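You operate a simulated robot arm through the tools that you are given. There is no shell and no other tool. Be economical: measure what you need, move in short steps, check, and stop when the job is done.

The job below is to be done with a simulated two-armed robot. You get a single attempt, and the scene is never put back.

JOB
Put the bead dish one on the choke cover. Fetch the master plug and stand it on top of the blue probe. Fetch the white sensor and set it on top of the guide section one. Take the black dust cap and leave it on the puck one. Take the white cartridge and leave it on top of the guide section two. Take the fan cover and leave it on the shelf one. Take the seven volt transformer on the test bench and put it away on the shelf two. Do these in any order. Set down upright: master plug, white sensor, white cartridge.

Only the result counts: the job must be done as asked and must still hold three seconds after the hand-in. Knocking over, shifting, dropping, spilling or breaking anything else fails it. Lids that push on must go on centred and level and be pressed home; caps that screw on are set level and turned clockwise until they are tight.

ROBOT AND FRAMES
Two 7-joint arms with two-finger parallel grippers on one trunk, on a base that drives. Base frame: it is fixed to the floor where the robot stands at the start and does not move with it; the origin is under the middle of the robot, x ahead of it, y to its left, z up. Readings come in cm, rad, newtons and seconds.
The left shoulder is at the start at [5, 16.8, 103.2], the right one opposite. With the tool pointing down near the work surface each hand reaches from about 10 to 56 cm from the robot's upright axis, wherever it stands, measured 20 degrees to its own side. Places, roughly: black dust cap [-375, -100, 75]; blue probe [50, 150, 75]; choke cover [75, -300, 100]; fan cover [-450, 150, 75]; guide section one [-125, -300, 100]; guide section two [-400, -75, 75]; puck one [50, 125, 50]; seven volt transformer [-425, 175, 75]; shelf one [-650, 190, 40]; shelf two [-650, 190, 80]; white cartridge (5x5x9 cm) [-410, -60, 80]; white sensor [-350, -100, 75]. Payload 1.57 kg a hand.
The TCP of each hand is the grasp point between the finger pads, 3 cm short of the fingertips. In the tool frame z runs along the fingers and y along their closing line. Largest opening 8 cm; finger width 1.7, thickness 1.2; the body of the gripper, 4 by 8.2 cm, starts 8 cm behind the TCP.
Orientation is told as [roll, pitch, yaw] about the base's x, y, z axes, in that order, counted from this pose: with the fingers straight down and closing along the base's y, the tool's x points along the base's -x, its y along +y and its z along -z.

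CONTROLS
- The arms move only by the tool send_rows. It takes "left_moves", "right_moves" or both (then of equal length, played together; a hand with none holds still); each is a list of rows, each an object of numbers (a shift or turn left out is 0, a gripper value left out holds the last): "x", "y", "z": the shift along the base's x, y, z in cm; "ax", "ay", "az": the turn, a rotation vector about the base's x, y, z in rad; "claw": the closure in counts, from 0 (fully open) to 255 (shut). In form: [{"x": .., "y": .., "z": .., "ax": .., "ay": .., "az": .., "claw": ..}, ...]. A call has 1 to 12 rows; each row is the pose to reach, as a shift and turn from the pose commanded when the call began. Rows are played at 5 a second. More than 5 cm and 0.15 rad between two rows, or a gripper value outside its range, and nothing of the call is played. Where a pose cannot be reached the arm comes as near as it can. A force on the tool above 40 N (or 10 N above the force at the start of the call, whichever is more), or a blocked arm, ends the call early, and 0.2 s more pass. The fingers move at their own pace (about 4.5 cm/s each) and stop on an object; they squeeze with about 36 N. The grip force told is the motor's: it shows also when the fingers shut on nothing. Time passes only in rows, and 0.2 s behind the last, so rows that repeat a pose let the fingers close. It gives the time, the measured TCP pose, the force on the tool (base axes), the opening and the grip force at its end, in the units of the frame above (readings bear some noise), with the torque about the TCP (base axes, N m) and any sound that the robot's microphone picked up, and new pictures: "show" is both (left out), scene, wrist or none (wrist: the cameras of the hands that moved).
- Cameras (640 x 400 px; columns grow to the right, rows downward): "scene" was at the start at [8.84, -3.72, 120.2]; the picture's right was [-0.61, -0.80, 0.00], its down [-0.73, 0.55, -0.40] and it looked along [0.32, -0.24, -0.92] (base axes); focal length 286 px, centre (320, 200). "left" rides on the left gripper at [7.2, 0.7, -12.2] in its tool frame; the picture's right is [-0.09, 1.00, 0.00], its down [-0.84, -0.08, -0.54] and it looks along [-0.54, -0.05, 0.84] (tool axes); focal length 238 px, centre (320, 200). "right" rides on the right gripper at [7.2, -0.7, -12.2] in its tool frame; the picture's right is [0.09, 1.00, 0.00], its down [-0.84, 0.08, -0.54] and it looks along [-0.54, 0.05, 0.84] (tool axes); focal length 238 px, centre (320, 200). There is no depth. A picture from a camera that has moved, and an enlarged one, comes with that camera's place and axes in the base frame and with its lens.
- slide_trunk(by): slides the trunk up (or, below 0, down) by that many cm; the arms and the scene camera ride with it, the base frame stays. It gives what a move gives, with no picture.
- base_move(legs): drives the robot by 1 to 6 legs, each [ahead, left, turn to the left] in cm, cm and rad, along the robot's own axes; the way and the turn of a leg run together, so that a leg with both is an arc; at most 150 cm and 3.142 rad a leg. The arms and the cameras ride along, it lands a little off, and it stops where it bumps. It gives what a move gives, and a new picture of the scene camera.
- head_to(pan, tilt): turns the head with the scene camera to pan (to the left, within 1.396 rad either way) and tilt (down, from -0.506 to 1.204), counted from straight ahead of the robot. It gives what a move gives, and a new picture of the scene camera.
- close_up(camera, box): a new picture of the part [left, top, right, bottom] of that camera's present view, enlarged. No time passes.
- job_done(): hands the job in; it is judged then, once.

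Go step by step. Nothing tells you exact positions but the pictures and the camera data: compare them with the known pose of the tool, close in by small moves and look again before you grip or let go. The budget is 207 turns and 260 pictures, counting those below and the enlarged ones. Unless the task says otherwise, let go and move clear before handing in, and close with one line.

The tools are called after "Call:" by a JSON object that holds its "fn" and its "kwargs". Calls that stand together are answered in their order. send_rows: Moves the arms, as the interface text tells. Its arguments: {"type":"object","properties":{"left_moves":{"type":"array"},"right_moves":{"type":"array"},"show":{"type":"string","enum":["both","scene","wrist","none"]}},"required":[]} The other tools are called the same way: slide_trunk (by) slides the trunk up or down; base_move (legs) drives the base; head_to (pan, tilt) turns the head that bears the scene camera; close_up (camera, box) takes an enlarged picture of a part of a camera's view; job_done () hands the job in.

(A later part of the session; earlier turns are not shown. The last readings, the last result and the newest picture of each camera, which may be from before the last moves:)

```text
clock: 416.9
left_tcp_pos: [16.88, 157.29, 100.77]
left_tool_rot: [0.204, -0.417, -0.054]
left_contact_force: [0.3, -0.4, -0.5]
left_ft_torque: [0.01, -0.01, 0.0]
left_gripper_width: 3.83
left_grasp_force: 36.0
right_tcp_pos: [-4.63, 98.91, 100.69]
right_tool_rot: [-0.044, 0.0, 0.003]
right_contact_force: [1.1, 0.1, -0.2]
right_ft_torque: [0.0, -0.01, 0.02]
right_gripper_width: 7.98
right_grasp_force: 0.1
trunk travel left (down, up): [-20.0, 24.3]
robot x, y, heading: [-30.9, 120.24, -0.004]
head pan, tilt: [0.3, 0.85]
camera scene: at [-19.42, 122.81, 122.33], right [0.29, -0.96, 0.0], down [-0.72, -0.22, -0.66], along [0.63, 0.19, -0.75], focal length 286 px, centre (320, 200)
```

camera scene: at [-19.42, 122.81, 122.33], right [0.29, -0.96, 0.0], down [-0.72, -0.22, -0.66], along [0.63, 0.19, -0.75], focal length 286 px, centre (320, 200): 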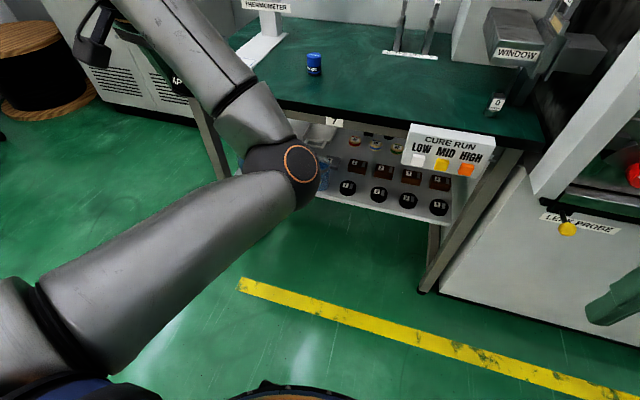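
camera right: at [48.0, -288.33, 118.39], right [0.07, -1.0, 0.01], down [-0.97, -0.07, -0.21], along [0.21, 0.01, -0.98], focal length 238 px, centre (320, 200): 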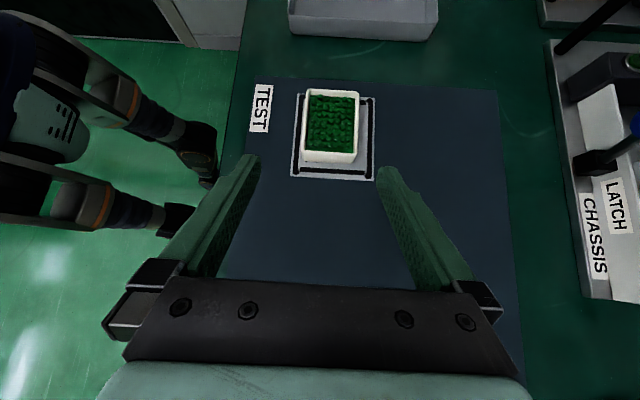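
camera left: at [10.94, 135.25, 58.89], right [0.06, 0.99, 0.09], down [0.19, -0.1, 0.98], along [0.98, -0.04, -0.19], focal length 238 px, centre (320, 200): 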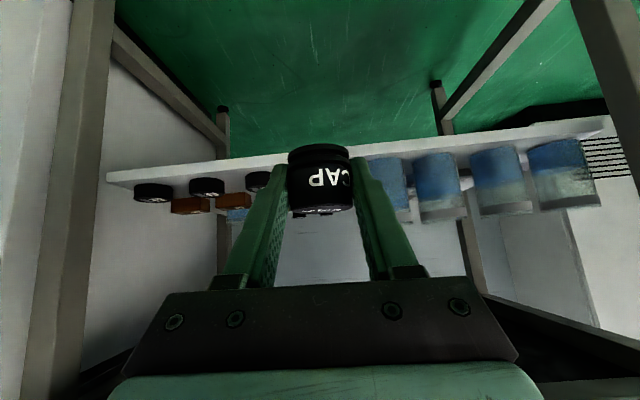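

Free again. New plan: keep the arm much more extended (≈68 cm ahead) so the elbow stays clear, with the trunk low. First reorient and extend here.

Call:
{"fn": "base_move", "kwargs": {"legs": [[-12, 0, 0]]}}

Call:
{"fn": "send_rows", "kwargs": {"left_moves": [{"x": 3, "y": -1, "ax": -0.05, "ay": -0.1}, {"x": 7, "y": -3, "ax": -0.1, "ay": -0.2}, {"x": 11, "y": -5, "ax": -0.15, "ay": -0.3, "az": -0.02}, {"x": 15, "y": -7, "ax": -0.19, "ay": -0.4, "az": -0.03}, {"x": 18, "y": -10, "ax": -0.19, "ay": -0.4, "az": -0.03}, {"x": 20, "y": -14, "ax": -0.19, "ay": -0.4, "az": -0.03}, {"x": 20, "y": -18, "ax": -0.19, "ay": -0.4, "az": -0.03}, {"x": 20, "y": -22, "ax": -0.19, "ay": -0.4, "az": -0.03}, {"x": 20, "y": -23.5, "ax": -0.19, "ay": -0.4, "az": -0.03}, {"x": 20, "y": -23.5, "ax": -0.19, "ay": -0.4, "az": -0.03}], "show": "scene"}}

```text
clock: 418.1
left_tcp_pos: [4.58, 157.38, 100.74]
left_tool_rot: [0.203, -0.42, -0.054]
left_contact_force: [0.6, -0.2, -0.3]
left_ft_torque: [-0.01, 0.01, -0.03]
left_gripper_width: 3.79
left_grasp_force: 35.7
right_tcp_pos: [-16.9, 98.9, 100.74]
right_tool_rot: [-0.044, 0.001, 0.001]
right_contact_force: [-0.3, -0.6, -0.2]
right_ft_torque: [-0.06, -0.02, 0.01]
right_gripper_width: 8.01
right_grasp_force: 0.1
trunk travel left (down, up): [-20.0, 24.3]
robot x, y, heading: [-43.06, 120.86, -0.004]
head pan, tilt: [0.3, 0.85]
camera scene: at [-31.69, 122.83, 122.34], right [0.29, -0.96, 0.0], down [-0.72, -0.22, -0.66], along [0.63, 0.19, -0.75], focal length 286 px, centre (320, 200)
```

scene: 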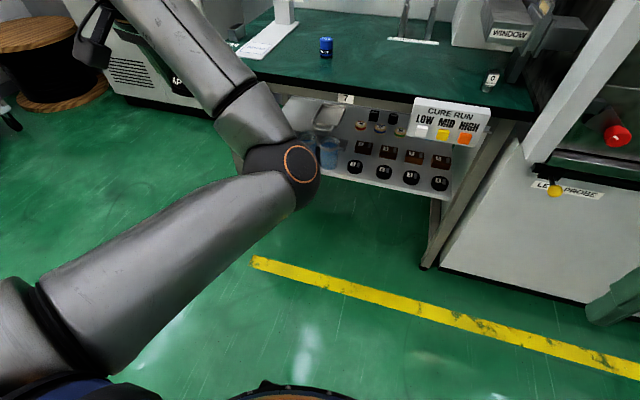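

```text
clock: 420.4
left_tcp_pos: [24.53, 134.0, 100.96]
left_tool_rot: [-0.026, -0.821, 0.052]
left_contact_force: [0.6, -0.1, -0.8]
left_ft_torque: [-0.04, -0.01, 0.03]
left_gripper_width: 3.82
left_grasp_force: 35.8
right_tcp_pos: [-16.97, 98.97, 100.74]
right_tool_rot: [-0.045, 0.002, 0.001]
right_contact_force: [-0.5, 0.1, 0.5]
right_ft_torque: [-0.07, 0.01, -0.03]
right_gripper_width: 7.99
right_grasp_force: 0.0
trunk travel left (down, up): [-20.0, 24.3]
robot x, y, heading: [-43.05, 120.84, -0.004]
head pan, tilt: [0.3, 0.85]
camera scene: at [-31.65, 122.83, 122.33], right [0.29, -0.96, 0.0], down [-0.72, -0.22, -0.66], along [0.63, 0.19, -0.75], focal length 286 px, centre (320, 200)
```

scene: 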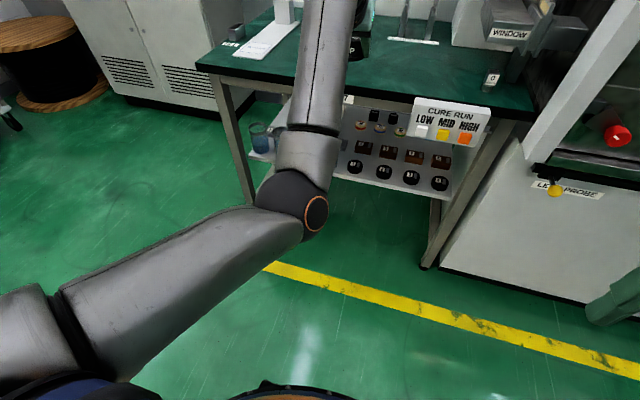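

Good pose. Extend a bit more (ahead ≈74), then lower trunk and hand.

Call:
{"fn": "send_rows", "kwargs": {"left_moves": [{"x": 2, "ax": 0.01, "az": -0.02}, {"x": 4, "ax": 0.02, "az": -0.05}, {"x": 5, "ax": 0.02, "az": -0.05}, {"x": 6, "ax": 0.02, "az": -0.05, "z": -3}, {"x": 6, "ax": 0.02, "az": -0.05, "z": -7}, {"x": 6, "ax": 0.02, "az": -0.05, "z": -11}, {"x": 6, "ax": 0.02, "az": -0.05, "z": -15}, {"x": 6, "ax": 0.02, "az": -0.05, "z": -19}, {"x": 6, "ax": 0.02, "az": -0.05, "z": -21}, {"x": 6, "ax": 0.02, "az": -0.05, "z": -21}], "show": "none"}}

Call:
{"fn": "slide_trunk", "kwargs": {"by": -20}}

Call:
{"fn": "send_rows", "kwargs": {"left_moves": [{"z": 0}, {"z": 0}], "show": "both"}}

```text
clock: 422.6
left_tcp_pos: [30.35, 133.81, 79.72]
left_tool_rot: [0.004, -0.822, -0.022]
left_contact_force: [0.0, 0.7, 0.0]
left_ft_torque: [0.03, -0.01, 0.03]
left_gripper_width: 3.81
left_grasp_force: 35.5
right_tcp_pos: [-16.91, 99.02, 100.77]
right_tool_rot: [-0.044, 0.001, 0.002]
right_contact_force: [0.2, -0.2, -0.6]
right_ft_torque: [0.01, 0.03, 0.02]
right_gripper_width: 7.97
right_grasp_force: 0.0
trunk travel left (down, up): [-20.0, 24.3]
robot x, y, heading: [-43.56, 120.39, -0.001]
head pan, tilt: [0.3, 0.85]
```

```text
clock: 424.7
left_tcp_pos: [30.23, 133.78, 59.77]
left_tool_rot: [0.003, -0.822, -0.021]
left_contact_force: [-1.0, 0.2, -0.8]
left_ft_torque: [0.01, 0.01, 0.02]
left_gripper_width: 3.79
left_grasp_force: 35.6
right_tcp_pos: [-16.85, 98.95, 80.74]
right_tool_rot: [-0.043, 0.002, 0.0]
right_contact_force: [-0.4, 1.2, 0.4]
right_ft_torque: [0.02, -0.01, 0.0]
right_gripper_width: 8.01
right_grasp_force: 0.0
trunk travel left (down, up): [0.0, 44.3]
robot x, y, heading: [-42.97, 120.48, -0.001]
head pan, tilt: [0.3, 0.85]
```

```text
clock: 425.3
left_tcp_pos: [30.29, 133.79, 59.78]
left_tool_rot: [0.003, -0.823, -0.018]
left_contact_force: [0.7, -0.2, -1.1]
left_ft_torque: [-0.02, 0.0, -0.03]
left_gripper_width: 3.79
left_grasp_force: 36.6
right_tcp_pos: [-17.0, 98.9, 80.82]
right_tool_rot: [-0.043, 0.002, 0.003]
right_contact_force: [0.1, -0.5, 0.1]
right_ft_torque: [0.02, 0.01, -0.02]
right_gripper_width: 7.99
right_grasp_force: 0.1
trunk travel left (down, up): [0.0, 44.3]
robot x, y, heading: [-43.36, 120.78, -0.002]
head pan, tilt: [0.3, 0.85]
camera scene: at [-31.65, 122.83, 102.33], right [0.29, -0.96, 0.0], down [-0.72, -0.22, -0.66], along [0.63, 0.19, -0.75], focal length 286 px, centre (320, 200)
camera left: at [16.42, 134.66, 62.73], right [0.08, 0.99, 0.07], down [0.17, -0.08, 0.98], along [0.98, -0.07, -0.18], focal length 238 px, centre (320, 200)
```

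scene: 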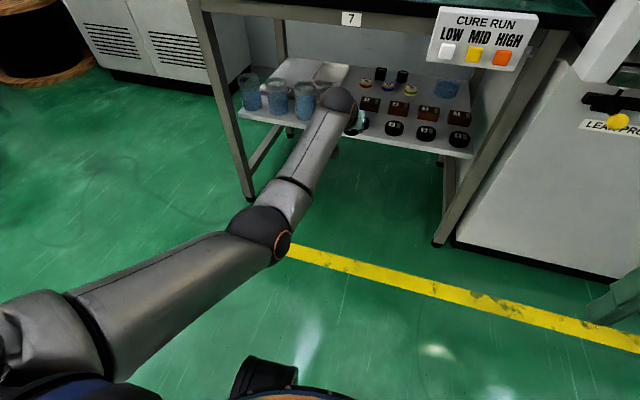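
left: 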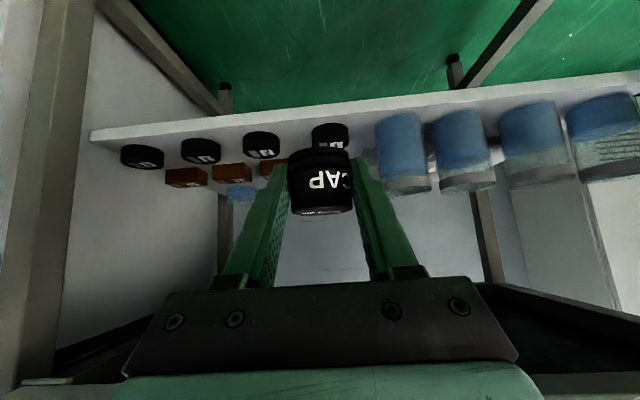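

Now drive forward 22 cm to bring the cap above the puck.

Call:
{"fn": "base_move", "kwargs": {"legs": [[22, 0, 0]]}}

Call:
{"fn": "send_rows", "kwargs": {"left_moves": [{"z": -1.5, "az": 0.02}, {"z": -3, "az": 0.02}, {"z": -4.5, "az": 0.02}], "show": "wrist"}}

```text
clock: 427.0
left_tcp_pos: [51.62, 133.76, 59.68]
left_tool_rot: [0.003, -0.822, -0.021]
left_contact_force: [-0.4, 0.4, 0.4]
left_ft_torque: [0.01, -0.01, -0.02]
left_gripper_width: 3.81
left_grasp_force: 35.7
right_tcp_pos: [4.37, 98.87, 80.73]
right_tool_rot: [-0.043, 0.001, 0.002]
right_contact_force: [-0.2, 0.8, -0.1]
right_ft_torque: [0.03, 0.02, 0.02]
right_gripper_width: 8.0
right_grasp_force: 0.1
trunk travel left (down, up): [0.0, 44.3]
robot x, y, heading: [-21.86, 120.56, -0.001]
head pan, tilt: [0.3, 0.85]
camera scene: at [-10.34, 122.81, 102.33], right [0.29, -0.96, 0.0], down [-0.72, -0.22, -0.66], along [0.63, 0.19, -0.75], focal length 286 px, centre (320, 200)
```

scene: 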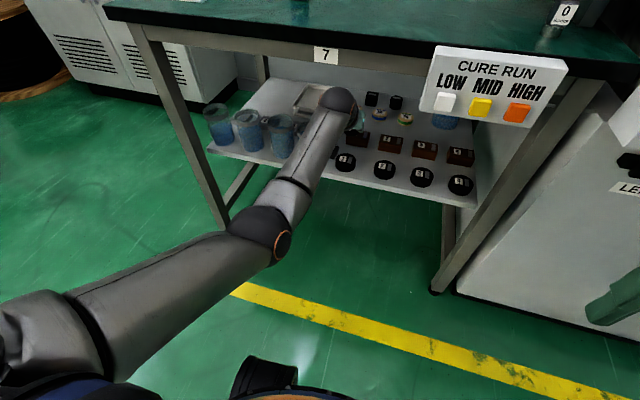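

```text
clock: 427.8
left_tcp_pos: [51.6, 133.85, 55.24]
left_tool_rot: [0.005, -0.823, -0.001]
left_contact_force: [-0.6, 0.1, -1.4]
left_ft_torque: [-0.01, -0.01, 0.0]
left_gripper_width: 3.81
left_grasp_force: 36.2
right_tcp_pos: [4.53, 98.9, 80.7]
right_tool_rot: [-0.044, 0.002, 0.001]
right_contact_force: [0.0, 0.2, 1.0]
right_ft_torque: [0.01, -0.03, 0.01]
right_gripper_width: 7.97
right_grasp_force: 0.0
trunk travel left (down, up): [0.0, 44.3]
robot x, y, heading: [-22.02, 120.24, 0.001]
head pan, tilt: [0.3, 0.85]
camera left: at [37.81, 134.38, 58.29], right [0.06, 1.0, 0.07], down [0.17, -0.08, 0.98], along [0.98, -0.05, -0.18], focal length 238 px, centre (320, 200)
```

left: 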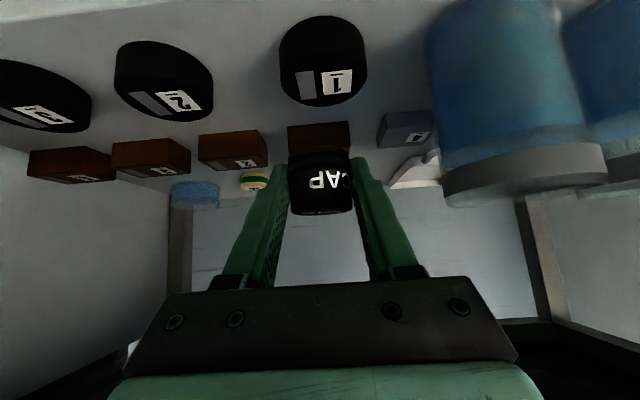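

Good view: puck centre about (52.4,134). Lower with a slight forward correction until contact.

Call:
{"fn": "send_rows", "kwargs": {"left_moves": [{"x": 0.3, "y": 0.1, "z": -1.5}, {"x": 0.5, "y": 0.1, "z": -3}, {"x": 0.5, "y": 0.1, "z": -4}, {"x": 0.5, "y": 0.1, "z": -4.6}, {"x": 0.5, "y": 0.1, "z": -5.1}], "show": "wrist"}}

```text
clock: 429.0
left_tcp_pos: [52.08, 133.98, 50.18]
left_tool_rot: [0.003, -0.821, -0.001]
left_contact_force: [1.1, -0.3, 0.2]
left_ft_torque: [0.03, 0.01, -0.02]
left_gripper_width: 3.81
left_grasp_force: 36.2
right_tcp_pos: [4.46, 98.78, 80.86]
right_tool_rot: [-0.044, 0.001, 0.002]
right_contact_force: [-0.1, -0.9, 0.6]
right_ft_torque: [0.02, 0.01, -0.03]
right_gripper_width: 8.01
right_grasp_force: 0.1
trunk travel left (down, up): [0.0, 44.3]
robot x, y, heading: [-21.76, 120.9, -0.003]
head pan, tilt: [0.3, 0.85]
camera left: at [38.22, 134.49, 53.19], right [0.06, 1.0, 0.07], down [0.17, -0.08, 0.98], along [0.98, -0.05, -0.18], focal length 238 px, centre (320, 200)
```

left: 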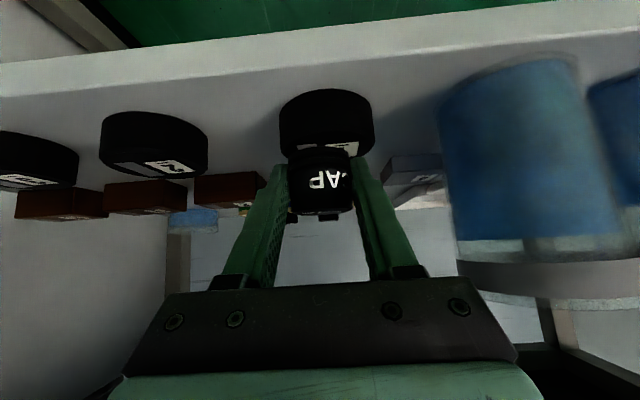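

Stable. Small +y correction and continue down to contact.

Call:
{"fn": "send_rows", "kwargs": {"left_moves": [{"y": 0.4}, {"y": 0.4, "z": -0.4}, {"y": 0.4, "z": -0.8}, {"y": 0.4, "z": -1.2}, {"y": 0.4, "z": -1.6}, {"y": 0.4, "z": -2.0}, {"y": 0.4, "z": -2.4}], "show": "wrist"}}

```text
clock: 430.2
left_tcp_pos: [52.95, 134.31, 49.98]
left_tool_rot: [-0.002, -0.857, 0.001]
left_contact_force: [4.8, 1.5, 8.2]
left_ft_torque: [0.07, -0.23, -0.03]
left_gripper_width: 3.81
left_grasp_force: 36.1
left hand out of reach, approached as far as the arm can: row 6
right_tcp_pos: [4.33, 98.95, 80.78]
right_tool_rot: [-0.043, 0.002, 0.002]
right_contact_force: [-0.2, -0.2, 0.4]
right_ft_torque: [-0.02, -0.03, 0.0]
right_gripper_width: 8.01
right_grasp_force: 0.0
trunk travel left (down, up): [0.0, 44.3]
robot x, y, heading: [-21.98, 120.89, -0.002]
head pan, tilt: [0.3, 0.85]
stopped in row 6 (left hand): the force on the tool passed its limit (the readings are from after the stop); the commanded pose is now the measured one
camera left: at [38.84, 134.93, 52.62], right [0.06, 1.0, 0.07], down [0.14, -0.08, 0.99], along [0.99, -0.05, -0.14], focal length 238 px, centre (320, 200)
```

left: 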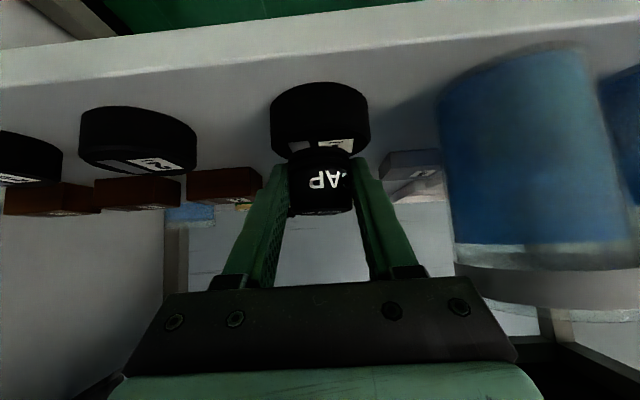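

Contact, centred in y. Release with partial opening and withdraw along the tool axis.

Call:
{"fn": "send_rows", "kwargs": {"left_moves": [{"z": 0.2, "claw": 200}, {"z": 0.2, "claw": 120}, {"z": 0.2, "claw": 80}, {"z": 0.2, "claw": 80}, {"z": 0.2, "claw": 80}, {"x": -1.5, "z": 1.4}, {"x": -3.5, "z": 3.2}, {"x": -6, "z": 5.5}, {"x": -8, "z": 7}], "show": "wrist"}}

```text
clock: 432.4
left_tcp_pos: [46.84, 135.02, 62.56]
left_tool_rot: [0.013, -0.943, -0.001]
left_contact_force: [0.2, 0.0, 0.9]
left_ft_torque: [0.02, 0.0, -0.01]
left_gripper_width: 5.5
left_grasp_force: 0.0
right_tcp_pos: [4.41, 98.9, 80.75]
right_tool_rot: [-0.043, 0.002, 0.001]
right_contact_force: [-0.1, 0.3, -0.1]
right_ft_torque: [0.01, 0.0, 0.03]
right_gripper_width: 7.99
right_grasp_force: 0.1
trunk travel left (down, up): [0.0, 44.3]
robot x, y, heading: [-22.3, 120.2, 0.003]
head pan, tilt: [0.3, 0.85]
stopped in row 9 (left hand): the arm was blocked; the commanded pose is now the measured one
camera left: at [32.76, 135.45, 63.88], right [0.04, 1.0, 0.08], down [0.05, -0.08, 0.99], along [1.0, -0.04, -0.06], focal length 238 px, centre (320, 200)
```

left: 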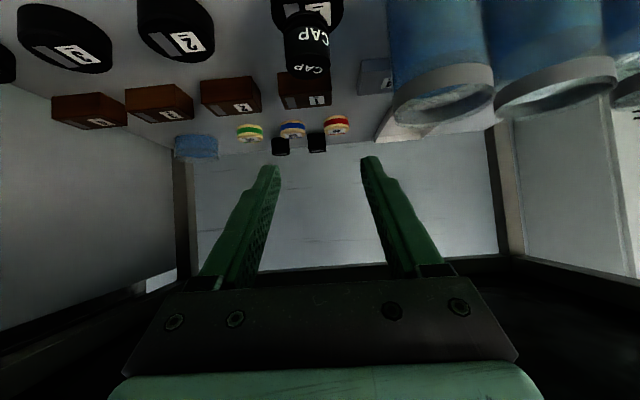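

The cap stands on puck 1. Back the base straight out and confirm.

Call:
{"fn": "base_move", "kwargs": {"legs": [[-32, 0, 0]]}}

Call:
{"fn": "close_up", "kwargs": {"camera": "scene", "box": [220, 40, 500, 180]}}

```text
clock: 434.6
left_tcp_pos: [15.18, 134.68, 62.56]
left_tool_rot: [0.011, -0.943, -0.006]
left_contact_force: [-1.0, -0.4, -0.2]
left_ft_torque: [-0.01, -0.01, 0.0]
left_gripper_width: 5.46
left_grasp_force: 0.0
right_tcp_pos: [-27.54, 98.82, 80.67]
right_tool_rot: [-0.045, 0.002, -0.004]
right_contact_force: [-0.3, 0.5, -0.5]
right_ft_torque: [-0.02, 0.03, -0.02]
right_gripper_width: 8.01
right_grasp_force: 0.1
trunk travel left (down, up): [0.0, 44.3]
robot x, y, heading: [-53.79, 120.79, -0.007]
head pan, tilt: [0.3, 0.85]
camera scene: at [-42.14, 122.87, 102.33], right [0.29, -0.96, 0.0], down [-0.72, -0.22, -0.66], along [0.63, 0.19, -0.75], focal length 286 px, centre (320, 200)
```

scene: 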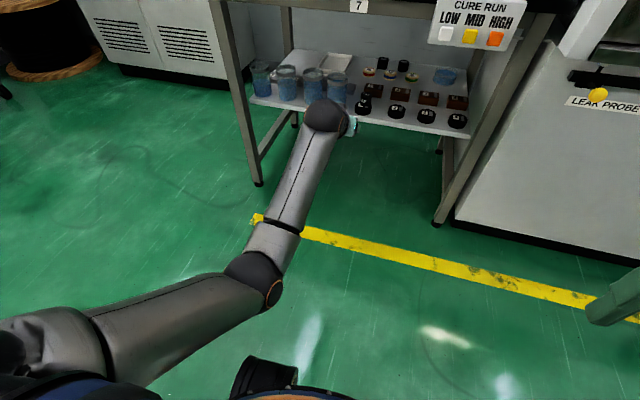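

```text
2.29 times, centred on (360, 110) of scene
camera zoom: at [-42.14, 122.87, 102.33], right [0.29, -0.96, 0.0], down [-0.72, -0.22, -0.66], along [0.63, 0.19, -0.75], focal length 653 px, centre (229, 406)
```

zoom: 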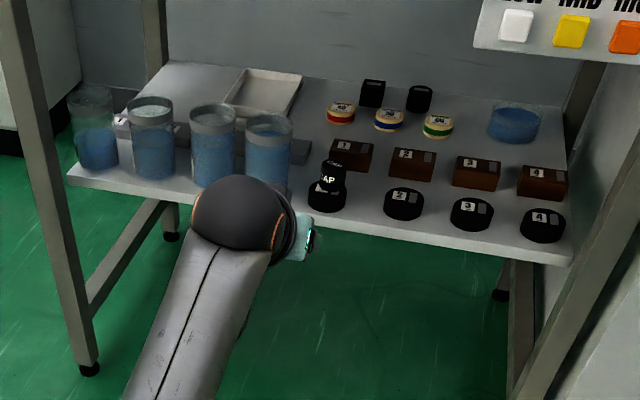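

Verified. Last item: the "0 MASTER" plug on table 7 to the blue probe. Raise the trunk and fold the left arm out of the way.

Call:
{"fn": "slide_trunk", "kwargs": {"by": 30}}

Call:
{"fn": "send_rows", "kwargs": {"left_moves": [{"z": 3, "y": 2}, {"z": 6, "y": 5}, {"z": 9, "y": 8, "x": -1}, {"z": 12, "y": 11, "x": -3, "ay": 0.12}, {"z": 14, "y": 13, "x": -6, "ay": 0.25}, {"z": 15, "y": 15, "x": -9, "ay": 0.38}, {"z": 16, "y": 16, "x": -13, "ay": 0.5}, {"z": 17, "y": 16, "x": -17, "ay": 0.63}, {"z": 18, "y": 16, "x": -21, "ay": 0.76}, {"z": 18, "y": 16, "x": -25, "ay": 0.9}, {"z": 18, "y": 16, "x": -28, "ay": 0.94}, {"z": 18, "y": 16, "x": -30, "ay": 0.94}], "show": "scene"}}

```text
clock: 437.6
left_tcp_pos: [15.15, 134.78, 92.51]
left_tool_rot: [0.011, -0.943, -0.009]
left_contact_force: [-0.1, -0.7, -0.6]
left_ft_torque: [0.0, 0.01, 0.01]
left_gripper_width: 5.47
left_grasp_force: 0.0
right_tcp_pos: [-27.51, 99.0, 110.76]
right_tool_rot: [-0.043, 0.001, -0.005]
right_contact_force: [-0.9, 0.4, 0.0]
right_ft_torque: [-0.01, 0.0, -0.01]
right_gripper_width: 8.01
right_grasp_force: 0.1
trunk travel left (down, up): [-30.0, 14.3]
robot x, y, heading: [-53.72, 120.69, -0.007]
head pan, tilt: [0.3, 0.85]
```

```text
clock: 440.2
left_tcp_pos: [-14.69, 150.69, 110.69]
left_tool_rot: [0.005, 0.0, -0.004]
left_contact_force: [0.2, 0.3, -1.0]
left_ft_torque: [-0.03, 0.01, -0.02]
left_gripper_width: 5.45
left_grasp_force: 0.1
right_tcp_pos: [-27.57, 98.92, 110.7]
right_tool_rot: [-0.045, 0.001, -0.002]
right_contact_force: [0.4, -0.1, 0.7]
right_ft_torque: [0.01, 0.02, 0.0]
right_gripper_width: 8.0
right_grasp_force: 0.0
trunk travel left (down, up): [-30.0, 14.3]
robot x, y, heading: [-53.67, 120.84, -0.005]
head pan, tilt: [0.3, 0.85]
camera scene: at [-42.17, 122.88, 132.33], right [0.29, -0.96, 0.0], down [-0.72, -0.22, -0.66], along [0.63, 0.19, -0.75], focal length 286 px, centre (320, 200)
```

scene: 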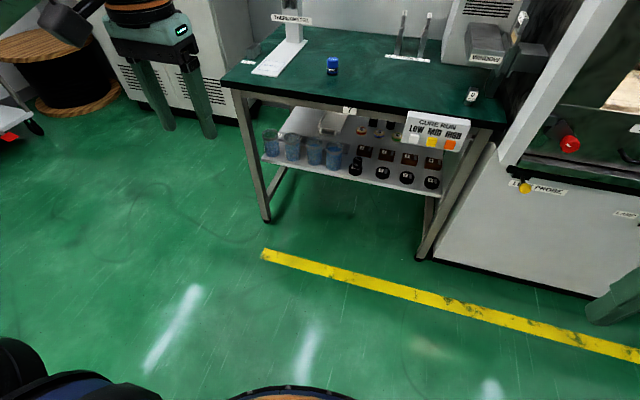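

Left arm folded. Drive to the plug so the right hand can take it.

Call:
{"fn": "base_move", "kwargs": {"legs": [[52, -6, 0]]}}

Call:
{"fn": "head_to", "kwargs": {"pan": -0.2, "tilt": 0.85}}

Call:
{"fn": "close_up", "kwargs": {"camera": "scene", "box": [220, 80, 460, 230]}}

```text
clock: 443.2
left_tcp_pos: [36.12, 143.85, 110.65]
left_tool_rot: [0.005, -0.002, -0.009]
left_contact_force: [0.0, 0.3, -0.5]
left_ft_torque: [-0.02, 0.02, 0.04]
left_gripper_width: 5.5
left_grasp_force: 0.1
right_tcp_pos: [23.11, 92.22, 110.67]
right_tool_rot: [-0.043, 0.001, -0.008]
right_contact_force: [0.0, 1.0, -0.1]
right_ft_torque: [0.01, 0.0, -0.04]
right_gripper_width: 8.03
right_grasp_force: 0.0
trunk travel left (down, up): [-30.0, 14.3]
robot x, y, heading: [-3.21, 114.2, -0.014]
head pan, tilt: [0.3, 0.85]
camera scene: at [8.54, 116.22, 132.33], right [0.28, -0.96, 0.0], down [-0.72, -0.21, -0.66], along [0.63, 0.19, -0.75], focal length 286 px, centre (320, 200)
```

scene: 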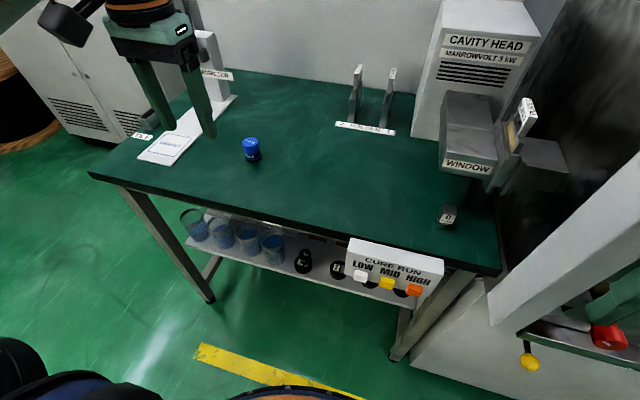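

```text
clock: 444.1
left_tcp_pos: [36.2, 144.02, 110.5]
left_tool_rot: [0.007, -0.002, -0.008]
left_contact_force: [0.5, 0.4, -0.5]
left_ft_torque: [-0.02, -0.01, -0.04]
left_gripper_width: 5.49
left_grasp_force: 0.1
right_tcp_pos: [22.98, 92.13, 110.75]
right_tool_rot: [-0.045, 0.001, -0.009]
right_contact_force: [-0.5, 0.3, -0.2]
right_ft_torque: [-0.02, -0.02, 0.0]
right_gripper_width: 8.02
right_grasp_force: 0.0
trunk travel left (down, up): [-30.0, 14.3]
robot x, y, heading: [-3.27, 113.86, -0.006]
head pan, tilt: [-0.201, 0.85]
camera scene: at [8.65, 112.36, 132.33], right [-0.21, -0.98, 0.0], down [-0.73, 0.16, -0.66], along [0.65, -0.14, -0.75], focal length 286 px, centre (320, 200)
```

scene: 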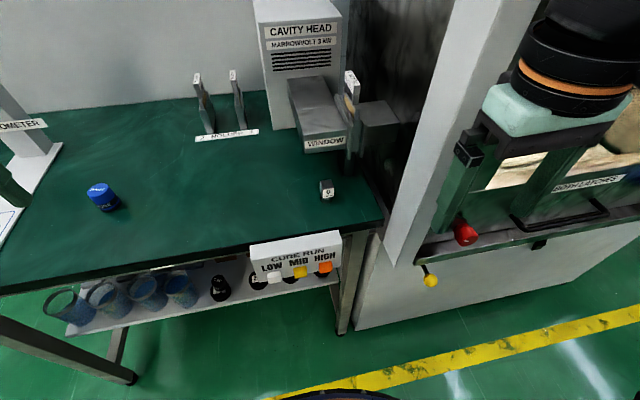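

```text
2.67 times, centred on (340, 155) of scene
camera zoom: at [8.65, 112.36, 132.33], right [-0.21, -0.98, 0.0], down [-0.73, 0.16, -0.66], along [0.65, -0.14, -0.75], focal length 762 px, centre (267, 320)
```

zoom: 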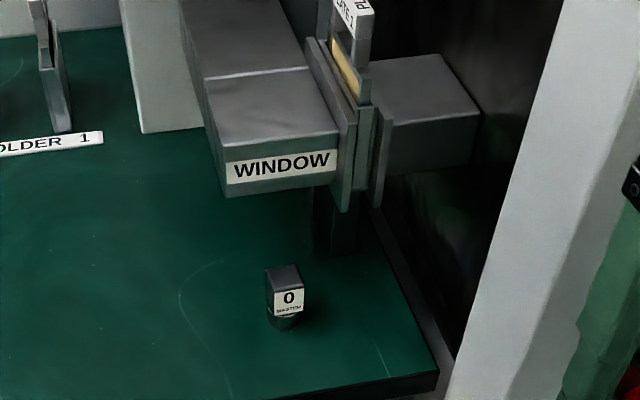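

Master plug at about (50,102), 5.7 cm tall; blue probe at (57.2,148.5). Bring the right hand above the plug.

Call:
{"fn": "send_rows", "kwargs": {"right_moves": [{"x": 4, "y": 1.5, "ax": 0.044}, {"x": 8, "y": 3, "ax": 0.044}, {"x": 12, "y": 5, "ax": 0.044}, {"x": 16, "y": 6.5, "ax": 0.044}, {"x": 20, "y": 8, "ax": 0.044}, {"x": 24, "y": 9.5, "ax": 0.044}, {"x": 27, "y": 10, "z": -3, "ax": 0.044}, {"x": 27, "y": 10, "z": -7.5, "ax": 0.044}, {"x": 27, "y": 10, "z": -12, "ax": 0.044}], "show": "both"}}

Call:
{"fn": "close_up", "kwargs": {"camera": "right", "box": [240, 80, 400, 180]}}

```text
clock: 445.5
left_tcp_pos: [32.81, 143.04, 112.07]
left_tool_rot: [0.009, -0.04, -0.027]
left_contact_force: [0.1, 0.1, 0.1]
left_ft_torque: [-0.01, 0.02, 0.0]
left_gripper_width: 5.49
left_grasp_force: 0.0
right_tcp_pos: [39.11, 102.56, 113.64]
right_tool_rot: [-0.056, -0.121, 0.14]
right_contact_force: [0.4, 0.7, -0.2]
right_ft_torque: [-0.01, 0.0, 0.0]
right_gripper_width: 8.02
right_grasp_force: 0.0
trunk travel left (down, up): [-30.0, 14.3]
robot x, y, heading: [-4.58, 114.13, -0.025]
head pan, tilt: [-0.201, 0.85]
stopped in row 6 (right hand): the arm was blocked; the commanded pose is now the measured one
camera scene: at [3.85, 112.01, 132.7], right [-0.23, -0.97, -0.01], down [-0.71, 0.17, -0.69], along [0.67, -0.15, -0.73], focal length 286 px, centre (320, 200)
camera right: at [30.44, 101.32, 124.74], right [-0.22, 0.97, -0.07], down [0.74, 0.21, 0.63], along [0.63, 0.09, -0.77], focal length 238 px, centre (320, 200)
```

scene: 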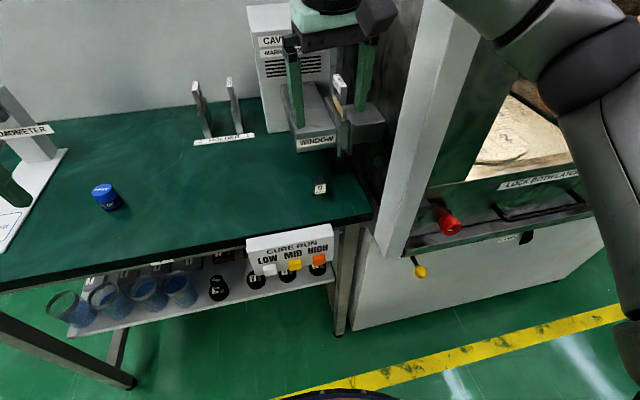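
right: 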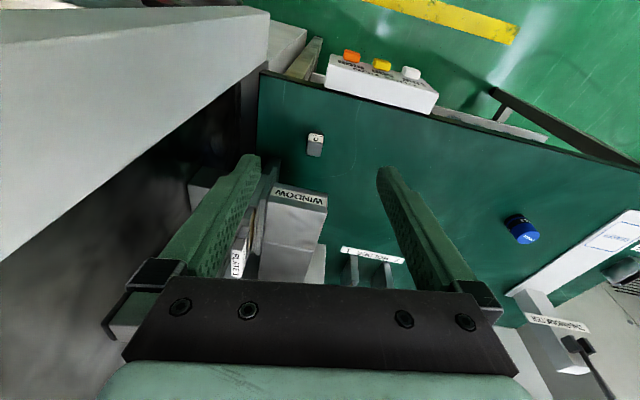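

```text
4.00 times, centred on (320, 130) of right
camera zoom: at [30.44, 101.32, 124.74], right [-0.22, 0.97, -0.07], down [0.74, 0.21, 0.63], along [0.63, 0.09, -0.77], focal length 953 px, centre (320, 480)
```

zoom: 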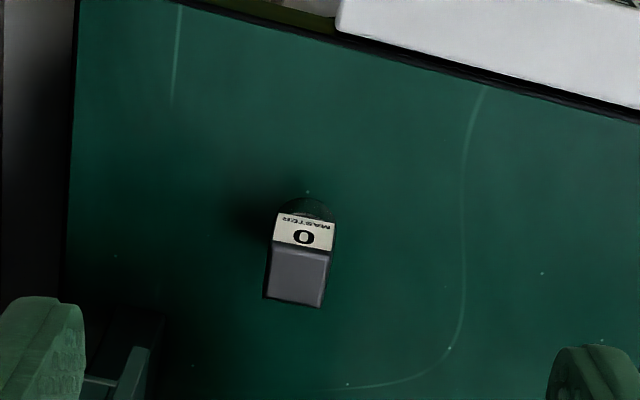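

My right elbow hit the machine's column. I retract the right hand gently and will use the left hand instead, from further right.

Call:
{"fn": "send_rows", "kwargs": {"right_moves": [{"x": -2, "y": -0.5}, {"x": -5, "y": -2}, {"x": -8, "y": -4}, {"x": -11, "y": -6}, {"x": -14, "y": -8}], "show": "none"}}

Call:
{"fn": "base_move", "kwargs": {"legs": [[-12, 0, 0]]}}

```text
clock: 446.7
left_tcp_pos: [35.86, 143.31, 110.66]
left_tool_rot: [0.007, -0.002, -0.017]
left_contact_force: [-0.5, -0.5, 0.6]
left_ft_torque: [0.0, 0.04, 0.02]
left_gripper_width: 5.47
left_grasp_force: 0.2
right_tcp_pos: [28.88, 94.57, 111.45]
right_tool_rot: [-0.044, -0.059, 0.126]
right_contact_force: [0.7, -0.3, -0.3]
right_ft_torque: [0.01, 0.02, 0.0]
right_gripper_width: 7.99
right_grasp_force: 0.0
trunk travel left (down, up): [-30.0, 14.3]
robot x, y, heading: [-3.37, 114.25, -0.023]
head pan, tilt: [-0.201, 0.85]
```

```text
clock: 447.9
left_tcp_pos: [24.26, 143.8, 110.67]
left_tool_rot: [0.004, -0.003, -0.017]
left_contact_force: [0.0, -0.6, 0.5]
left_ft_torque: [-0.03, -0.03, -0.02]
left_gripper_width: 5.51
left_grasp_force: 0.0
right_tcp_pos: [17.17, 95.05, 111.42]
right_tool_rot: [-0.047, -0.063, 0.125]
right_contact_force: [0.9, 0.2, 0.9]
right_ft_torque: [-0.02, -0.03, -0.01]
right_gripper_width: 8.03
right_grasp_force: 0.1
trunk travel left (down, up): [-30.0, 14.3]
robot x, y, heading: [-15.18, 114.47, -0.022]
head pan, tilt: [-0.201, 0.85]
camera scene: at [-3.57, 112.45, 132.34], right [-0.22, -0.98, 0.0], down [-0.73, 0.17, -0.66], along [0.64, -0.15, -0.75], focal length 286 px, centre (320, 200)
```

scene: 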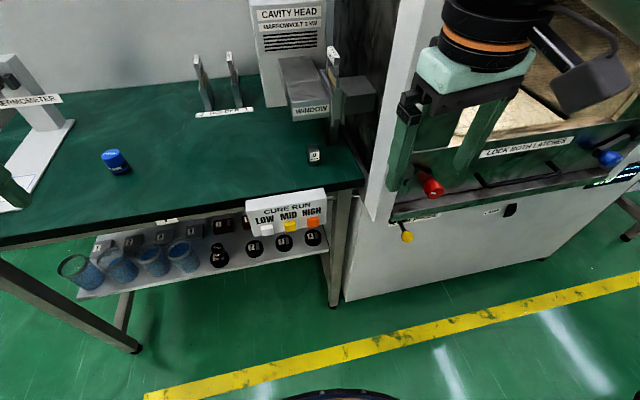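

Recovered. I shift the base right so the left hand reaches the plug with its elbow over free space.

Call:
{"fn": "send_rows", "kwargs": {"right_moves": [{"x": -3, "az": -0.06}, {"x": -6, "az": -0.12}, {"x": -8, "az": -0.12}], "show": "none"}}

Call:
{"fn": "base_move", "kwargs": {"legs": [[0, -27, 0.022], [12, 0, 0]]}}

Call:
{"fn": "send_rows", "kwargs": {"left_moves": [{"x": 2, "y": -3}, {"x": 5, "y": -6}, {"x": 8, "y": -9}, {"x": 11, "y": -12}, {"x": 13, "y": -14, "z": -3}, {"x": 14, "y": -15, "z": -7}, {"x": 14, "y": -15, "z": -11}], "show": "both"}}

```text
clock: 448.7
left_tcp_pos: [24.28, 143.83, 110.68]
left_tool_rot: [0.007, -0.001, -0.019]
left_contact_force: [0.7, 1.0, -0.1]
left_ft_torque: [0.0, -0.03, -0.01]
left_gripper_width: 5.5
left_grasp_force: 0.0
right_tcp_pos: [9.31, 94.96, 111.23]
right_tool_rot: [-0.046, -0.063, 0.003]
right_contact_force: [-0.5, 0.4, -0.5]
right_ft_torque: [-0.02, 0.0, 0.01]
right_gripper_width: 7.98
right_grasp_force: 0.1
trunk travel left (down, up): [-30.0, 14.3]
robot x, y, heading: [-15.19, 114.27, -0.023]
head pan, tilt: [-0.201, 0.85]
```

```text
clock: 451.4
left_tcp_pos: [35.23, 118.48, 110.55]
left_tool_rot: [0.003, -0.003, 0.001]
left_contact_force: [0.9, -0.7, 0.1]
left_ft_torque: [0.0, 0.04, 0.01]
left_gripper_width: 5.5
left_grasp_force: 0.0
right_tcp_pos: [21.48, 69.56, 111.27]
right_tool_rot: [-0.047, -0.061, 0.026]
right_contact_force: [-0.5, -0.2, -0.3]
right_ft_torque: [-0.01, 0.01, 0.02]
right_gripper_width: 7.99
right_grasp_force: 0.0
trunk travel left (down, up): [-30.0, 14.3]
robot x, y, heading: [-3.95, 88.75, 0.002]
head pan, tilt: [-0.201, 0.85]
camera scene: at [8.13, 86.69, 132.32], right [-0.2, -0.98, 0.0], down [-0.74, 0.15, -0.66], along [0.65, -0.13, -0.75], focal length 286 px, centre (320, 200)
```

scene: 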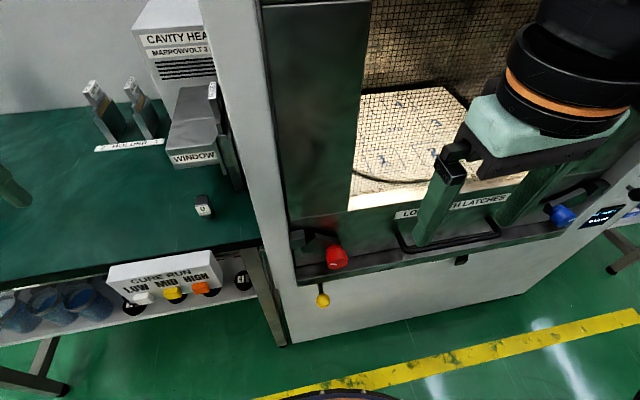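

```text
clock: 453.0
left_tcp_pos: [49.42, 103.7, 99.79]
left_tool_rot: [0.005, -0.002, 0.001]
left_contact_force: [-0.2, -0.4, 0.5]
left_ft_torque: [-0.01, 0.02, 0.04]
left_gripper_width: 5.51
left_grasp_force: 0.1
right_tcp_pos: [21.37, 69.52, 111.23]
right_tool_rot: [-0.048, -0.063, 0.027]
right_contact_force: [-0.4, 0.0, 0.2]
right_ft_torque: [0.01, -0.01, 0.01]
right_gripper_width: 8.01
right_grasp_force: 0.1
trunk travel left (down, up): [-30.0, 14.3]
robot x, y, heading: [-3.64, 88.44, -0.006]
head pan, tilt: [-0.201, 0.85]
camera scene: at [8.06, 86.71, 132.33], right [-0.2, -0.98, 0.0], down [-0.74, 0.15, -0.66], along [0.65, -0.13, -0.75], focal length 286 px, centre (320, 200)
camera left: at [42.16, 104.24, 111.98], right [0.09, 1.0, 0.01], down [0.84, -0.08, 0.54], along [0.54, -0.05, -0.84], focal length 238 px, centre (320, 200)
```

scene: 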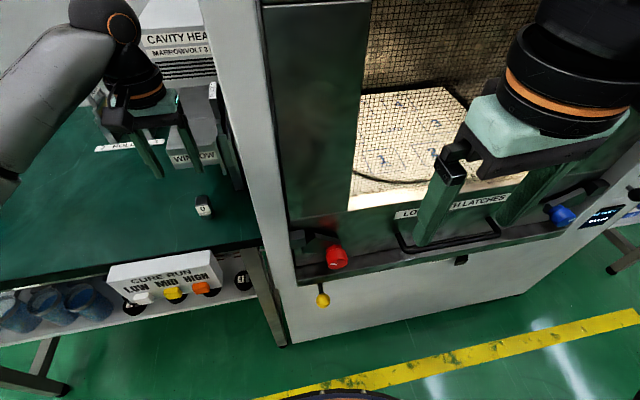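
left: 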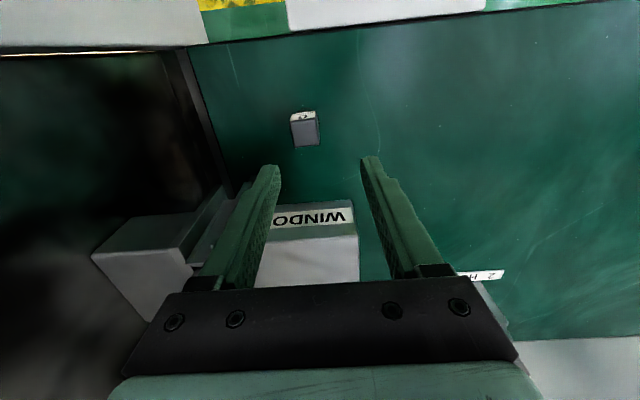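

Plug centre (48.9,102.3). Open fully not needed; descend and grip.

Call:
{"fn": "send_rows", "kwargs": {"left_moves": [{"x": -0.5, "y": -1.4, "z": -3}, {"x": -0.5, "y": -1.4, "z": -6}, {"x": -0.5, "y": -1.4, "z": -9}, {"x": -0.5, "y": -1.4, "z": -11.6}, {"x": -0.5, "y": -1.4, "z": -11.6, "claw": 255}, {"x": -0.5, "y": -1.4, "z": -11.6, "claw": 255}, {"x": -0.5, "y": -1.4, "z": -11.6, "claw": 255}, {"x": -0.5, "y": -1.4, "z": -11.6, "claw": 255}, {"x": -0.5, "y": -1.4, "z": -11.6, "claw": 255}], "show": "wrist"}}

```text
clock: 455.0
left_tcp_pos: [48.62, 101.95, 88.08]
left_tool_rot: [0.007, -0.002, 0.0]
left_contact_force: [-0.2, -0.5, -0.5]
left_ft_torque: [0.0, 0.01, -0.01]
left_gripper_width: 2.69
left_grasp_force: 36.3
right_tcp_pos: [21.41, 69.42, 111.24]
right_tool_rot: [-0.049, -0.063, 0.027]
right_contact_force: [-0.3, -0.5, 0.1]
right_ft_torque: [0.0, 0.02, -0.02]
right_gripper_width: 8.0
right_grasp_force: 0.1
trunk travel left (down, up): [-30.0, 14.3]
robot x, y, heading: [-3.56, 88.48, -0.004]
head pan, tilt: [-0.201, 0.85]
camera left: at [41.39, 102.51, 100.22], right [0.09, 1.0, 0.01], down [0.84, -0.08, 0.54], along [0.54, -0.04, -0.84], focal length 238 px, centre (320, 200)
```

left: 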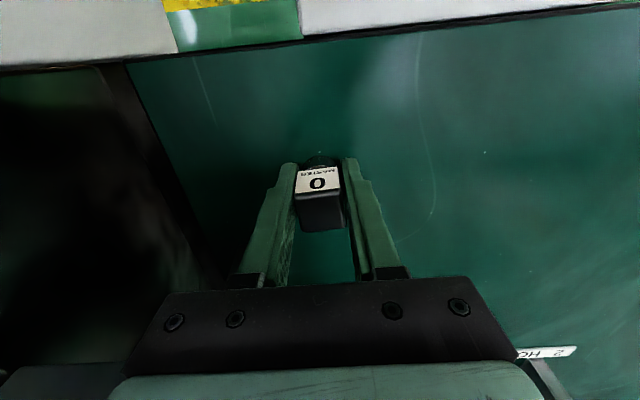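

Gripped (2.69 cm). Lift, then slide the base left to the blue probe.

Call:
{"fn": "send_rows", "kwargs": {"left_moves": [{"z": 3}, {"z": 7}, {"z": 12}, {"z": 16}], "show": "none"}}

Call:
{"fn": "base_move", "kwargs": {"legs": [[0, 44, 0], [4, 0, 0]]}}

Call:
{"fn": "head_to", "kwargs": {"pan": 0.3, "tilt": 0.85}}

Call:
{"fn": "send_rows", "kwargs": {"left_moves": [{"z": 0}], "show": "wrist"}}

```text
clock: 456.0
left_tcp_pos: [48.24, 101.77, 103.59]
left_tool_rot: [0.005, -0.002, 0.0]
left_contact_force: [0.1, -0.2, -2.0]
left_ft_torque: [-0.05, 0.02, -0.01]
left_gripper_width: 2.72
left_grasp_force: 36.3
right_tcp_pos: [21.22, 69.43, 111.22]
right_tool_rot: [-0.047, -0.064, 0.026]
right_contact_force: [0.7, -0.2, 0.2]
right_ft_torque: [0.01, -0.01, 0.02]
right_gripper_width: 8.03
right_grasp_force: 0.0
trunk travel left (down, up): [-30.0, 14.3]
robot x, y, heading: [-3.92, 88.23, 0.0]
head pan, tilt: [-0.201, 0.85]
```

```text
clock: 459.1
left_tcp_pos: [52.55, 144.32, 103.5]
left_tool_rot: [0.006, -0.001, -0.008]
left_contact_force: [1.4, -0.1, -2.3]
left_ft_torque: [0.02, 0.0, -0.01]
left_gripper_width: 2.7
left_grasp_force: 36.4
right_tcp_pos: [25.37, 112.27, 111.38]
right_tool_rot: [-0.048, -0.062, 0.017]
right_contact_force: [0.2, 0.4, 0.0]
right_ft_torque: [-0.01, 0.04, 0.02]
right_gripper_width: 8.01
right_grasp_force: 0.0
trunk travel left (down, up): [-30.0, 14.3]
robot x, y, heading: [0.57, 131.22, -0.012]
head pan, tilt: [-0.201, 0.85]
camera scene: at [12.3, 129.6, 132.31], right [-0.21, -0.98, 0.0], down [-0.74, 0.16, -0.66], along [0.64, -0.14, -0.75], focal length 286 px, centre (320, 200)
```

scene: 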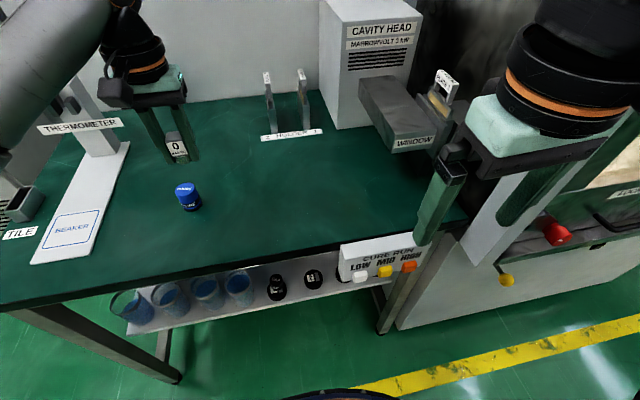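

```text
clock: 460.0
left_tcp_pos: [52.61, 144.37, 103.61]
left_tool_rot: [0.007, -0.001, -0.008]
left_contact_force: [-0.1, 0.3, -1.7]
left_ft_torque: [0.04, -0.01, -0.03]
left_gripper_width: 2.69
left_grasp_force: 35.8
right_tcp_pos: [25.26, 112.26, 111.26]
right_tool_rot: [-0.047, -0.063, 0.017]
right_contact_force: [-0.5, -0.1, 0.1]
right_ft_torque: [0.01, -0.01, 0.01]
right_gripper_width: 7.99
right_grasp_force: 0.1
trunk travel left (down, up): [-30.0, 14.3]
robot x, y, heading: [0.5, 131.31, -0.009]
head pan, tilt: [0.3, 0.85]
camera scene: at [12.06, 133.47, 132.33], right [0.29, -0.96, 0.0], down [-0.72, -0.21, -0.66], along [0.63, 0.19, -0.75], focal length 286 px, centre (320, 200)
```

scene: 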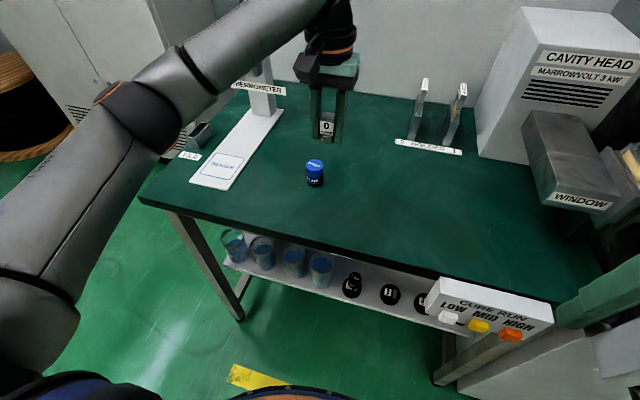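

```text
clock: 460.4
left_tcp_pos: [52.64, 144.27, 103.54]
left_tool_rot: [0.004, -0.002, -0.008]
left_contact_force: [0.3, 0.1, -2.2]
left_ft_torque: [-0.01, 0.0, 0.03]
left_gripper_width: 2.69
left_grasp_force: 36.1
right_tcp_pos: [25.46, 112.33, 111.18]
right_tool_rot: [-0.046, -0.063, 0.016]
right_contact_force: [-0.4, 0.2, 0.8]
right_ft_torque: [0.0, 0.01, 0.02]
right_gripper_width: 8.0
right_grasp_force: 0.1
trunk travel left (down, up): [-30.0, 14.3]
robot x, y, heading: [0.47, 131.15, -0.01]
head pan, tilt: [0.3, 0.85]
camera left: at [45.31, 144.92, 115.76], right [0.1, 0.99, 0.01], down [0.84, -0.09, 0.54], along [0.54, -0.05, -0.84], focal length 238 px, centre (320, 200)
```

left: 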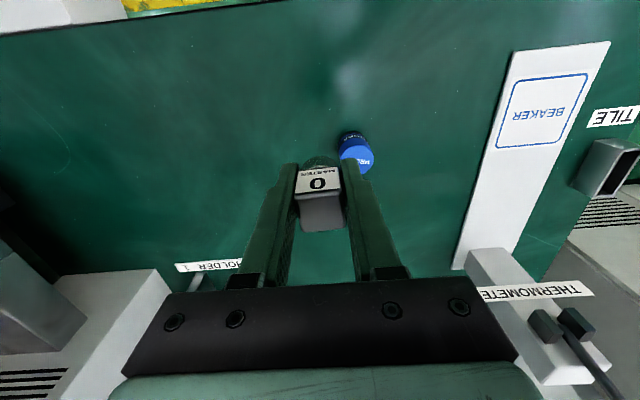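

Probe top at about (56.4,148.0,90.7). Move the plug above it and check.

Call:
{"fn": "send_rows", "kwargs": {"left_moves": [{"x": 1.7, "y": 2}, {"x": 3.3, "y": 3.75}, {"x": 3.3, "y": 3.75, "z": -3}, {"x": 3.3, "y": 3.75, "z": -6}], "show": "both"}}

Call:
{"fn": "close_up", "kwargs": {"camera": "scene", "box": [255, 100, 375, 200]}}

Call:
{"fn": "close_up", "kwargs": {"camera": "left", "box": [260, 110, 380, 240]}}

```text
clock: 461.4
left_tcp_pos: [55.71, 148.42, 97.72]
left_tool_rot: [0.005, -0.001, -0.007]
left_contact_force: [0.1, -0.5, -2.2]
left_ft_torque: [0.04, 0.02, -0.02]
left_gripper_width: 2.69
left_grasp_force: 35.5
right_tcp_pos: [25.28, 112.17, 111.31]
right_tool_rot: [-0.048, -0.06, 0.019]
right_contact_force: [-0.3, 0.3, 0.3]
right_ft_torque: [-0.04, 0.0, 0.0]
right_gripper_width: 7.98
right_grasp_force: 0.1
trunk travel left (down, up): [-30.0, 14.3]
robot x, y, heading: [0.27, 131.83, -0.007]
head pan, tilt: [0.3, 0.85]
camera scene: at [12.07, 133.48, 132.33], right [0.29, -0.96, 0.0], down [-0.72, -0.22, -0.66], along [0.63, 0.19, -0.75], focal length 286 px, centre (320, 200)
camera left: at [48.48, 148.99, 109.91], right [0.1, 0.99, 0.01], down [0.84, -0.09, 0.54], along [0.54, -0.05, -0.84], focal length 238 px, centre (320, 200)
```

scene: 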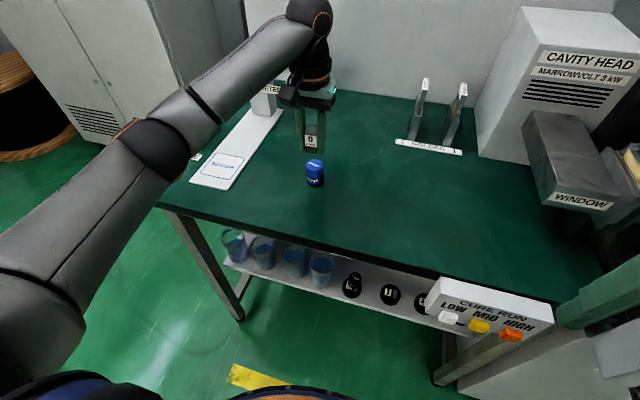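
left: 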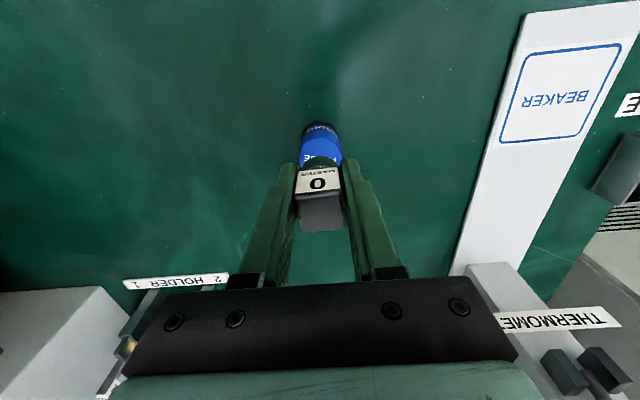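

```text
4.00 times, centred on (315, 150) of scene
camera zoom: at [12.07, 133.48, 132.33], right [0.29, -0.96, 0.0], down [-0.72, -0.22, -0.66], along [0.63, 0.19, -0.75], focal length 1142 px, centre (340, 400)
```

zoom: 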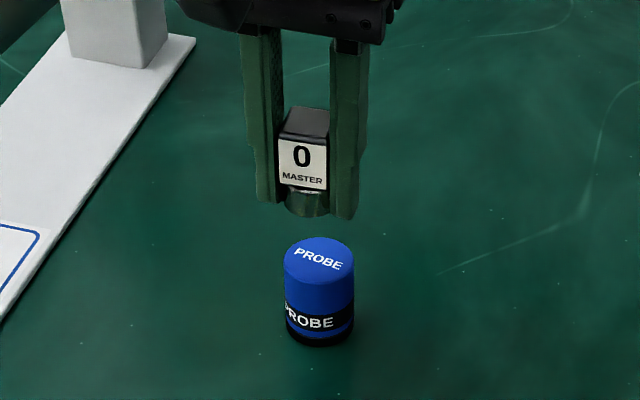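

```text
3.08 times, centred on (320, 175) of left
camera zoom: at [48.48, 148.99, 109.91], right [0.1, 0.99, 0.01], down [0.84, -0.09, 0.54], along [0.54, -0.05, -0.84], focal length 733 px, centre (320, 277)
```

zoom: 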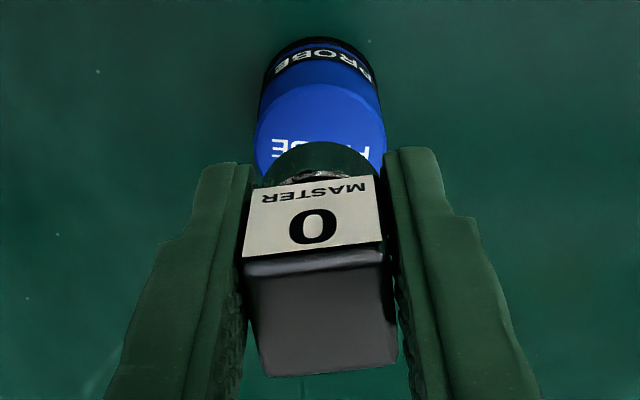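

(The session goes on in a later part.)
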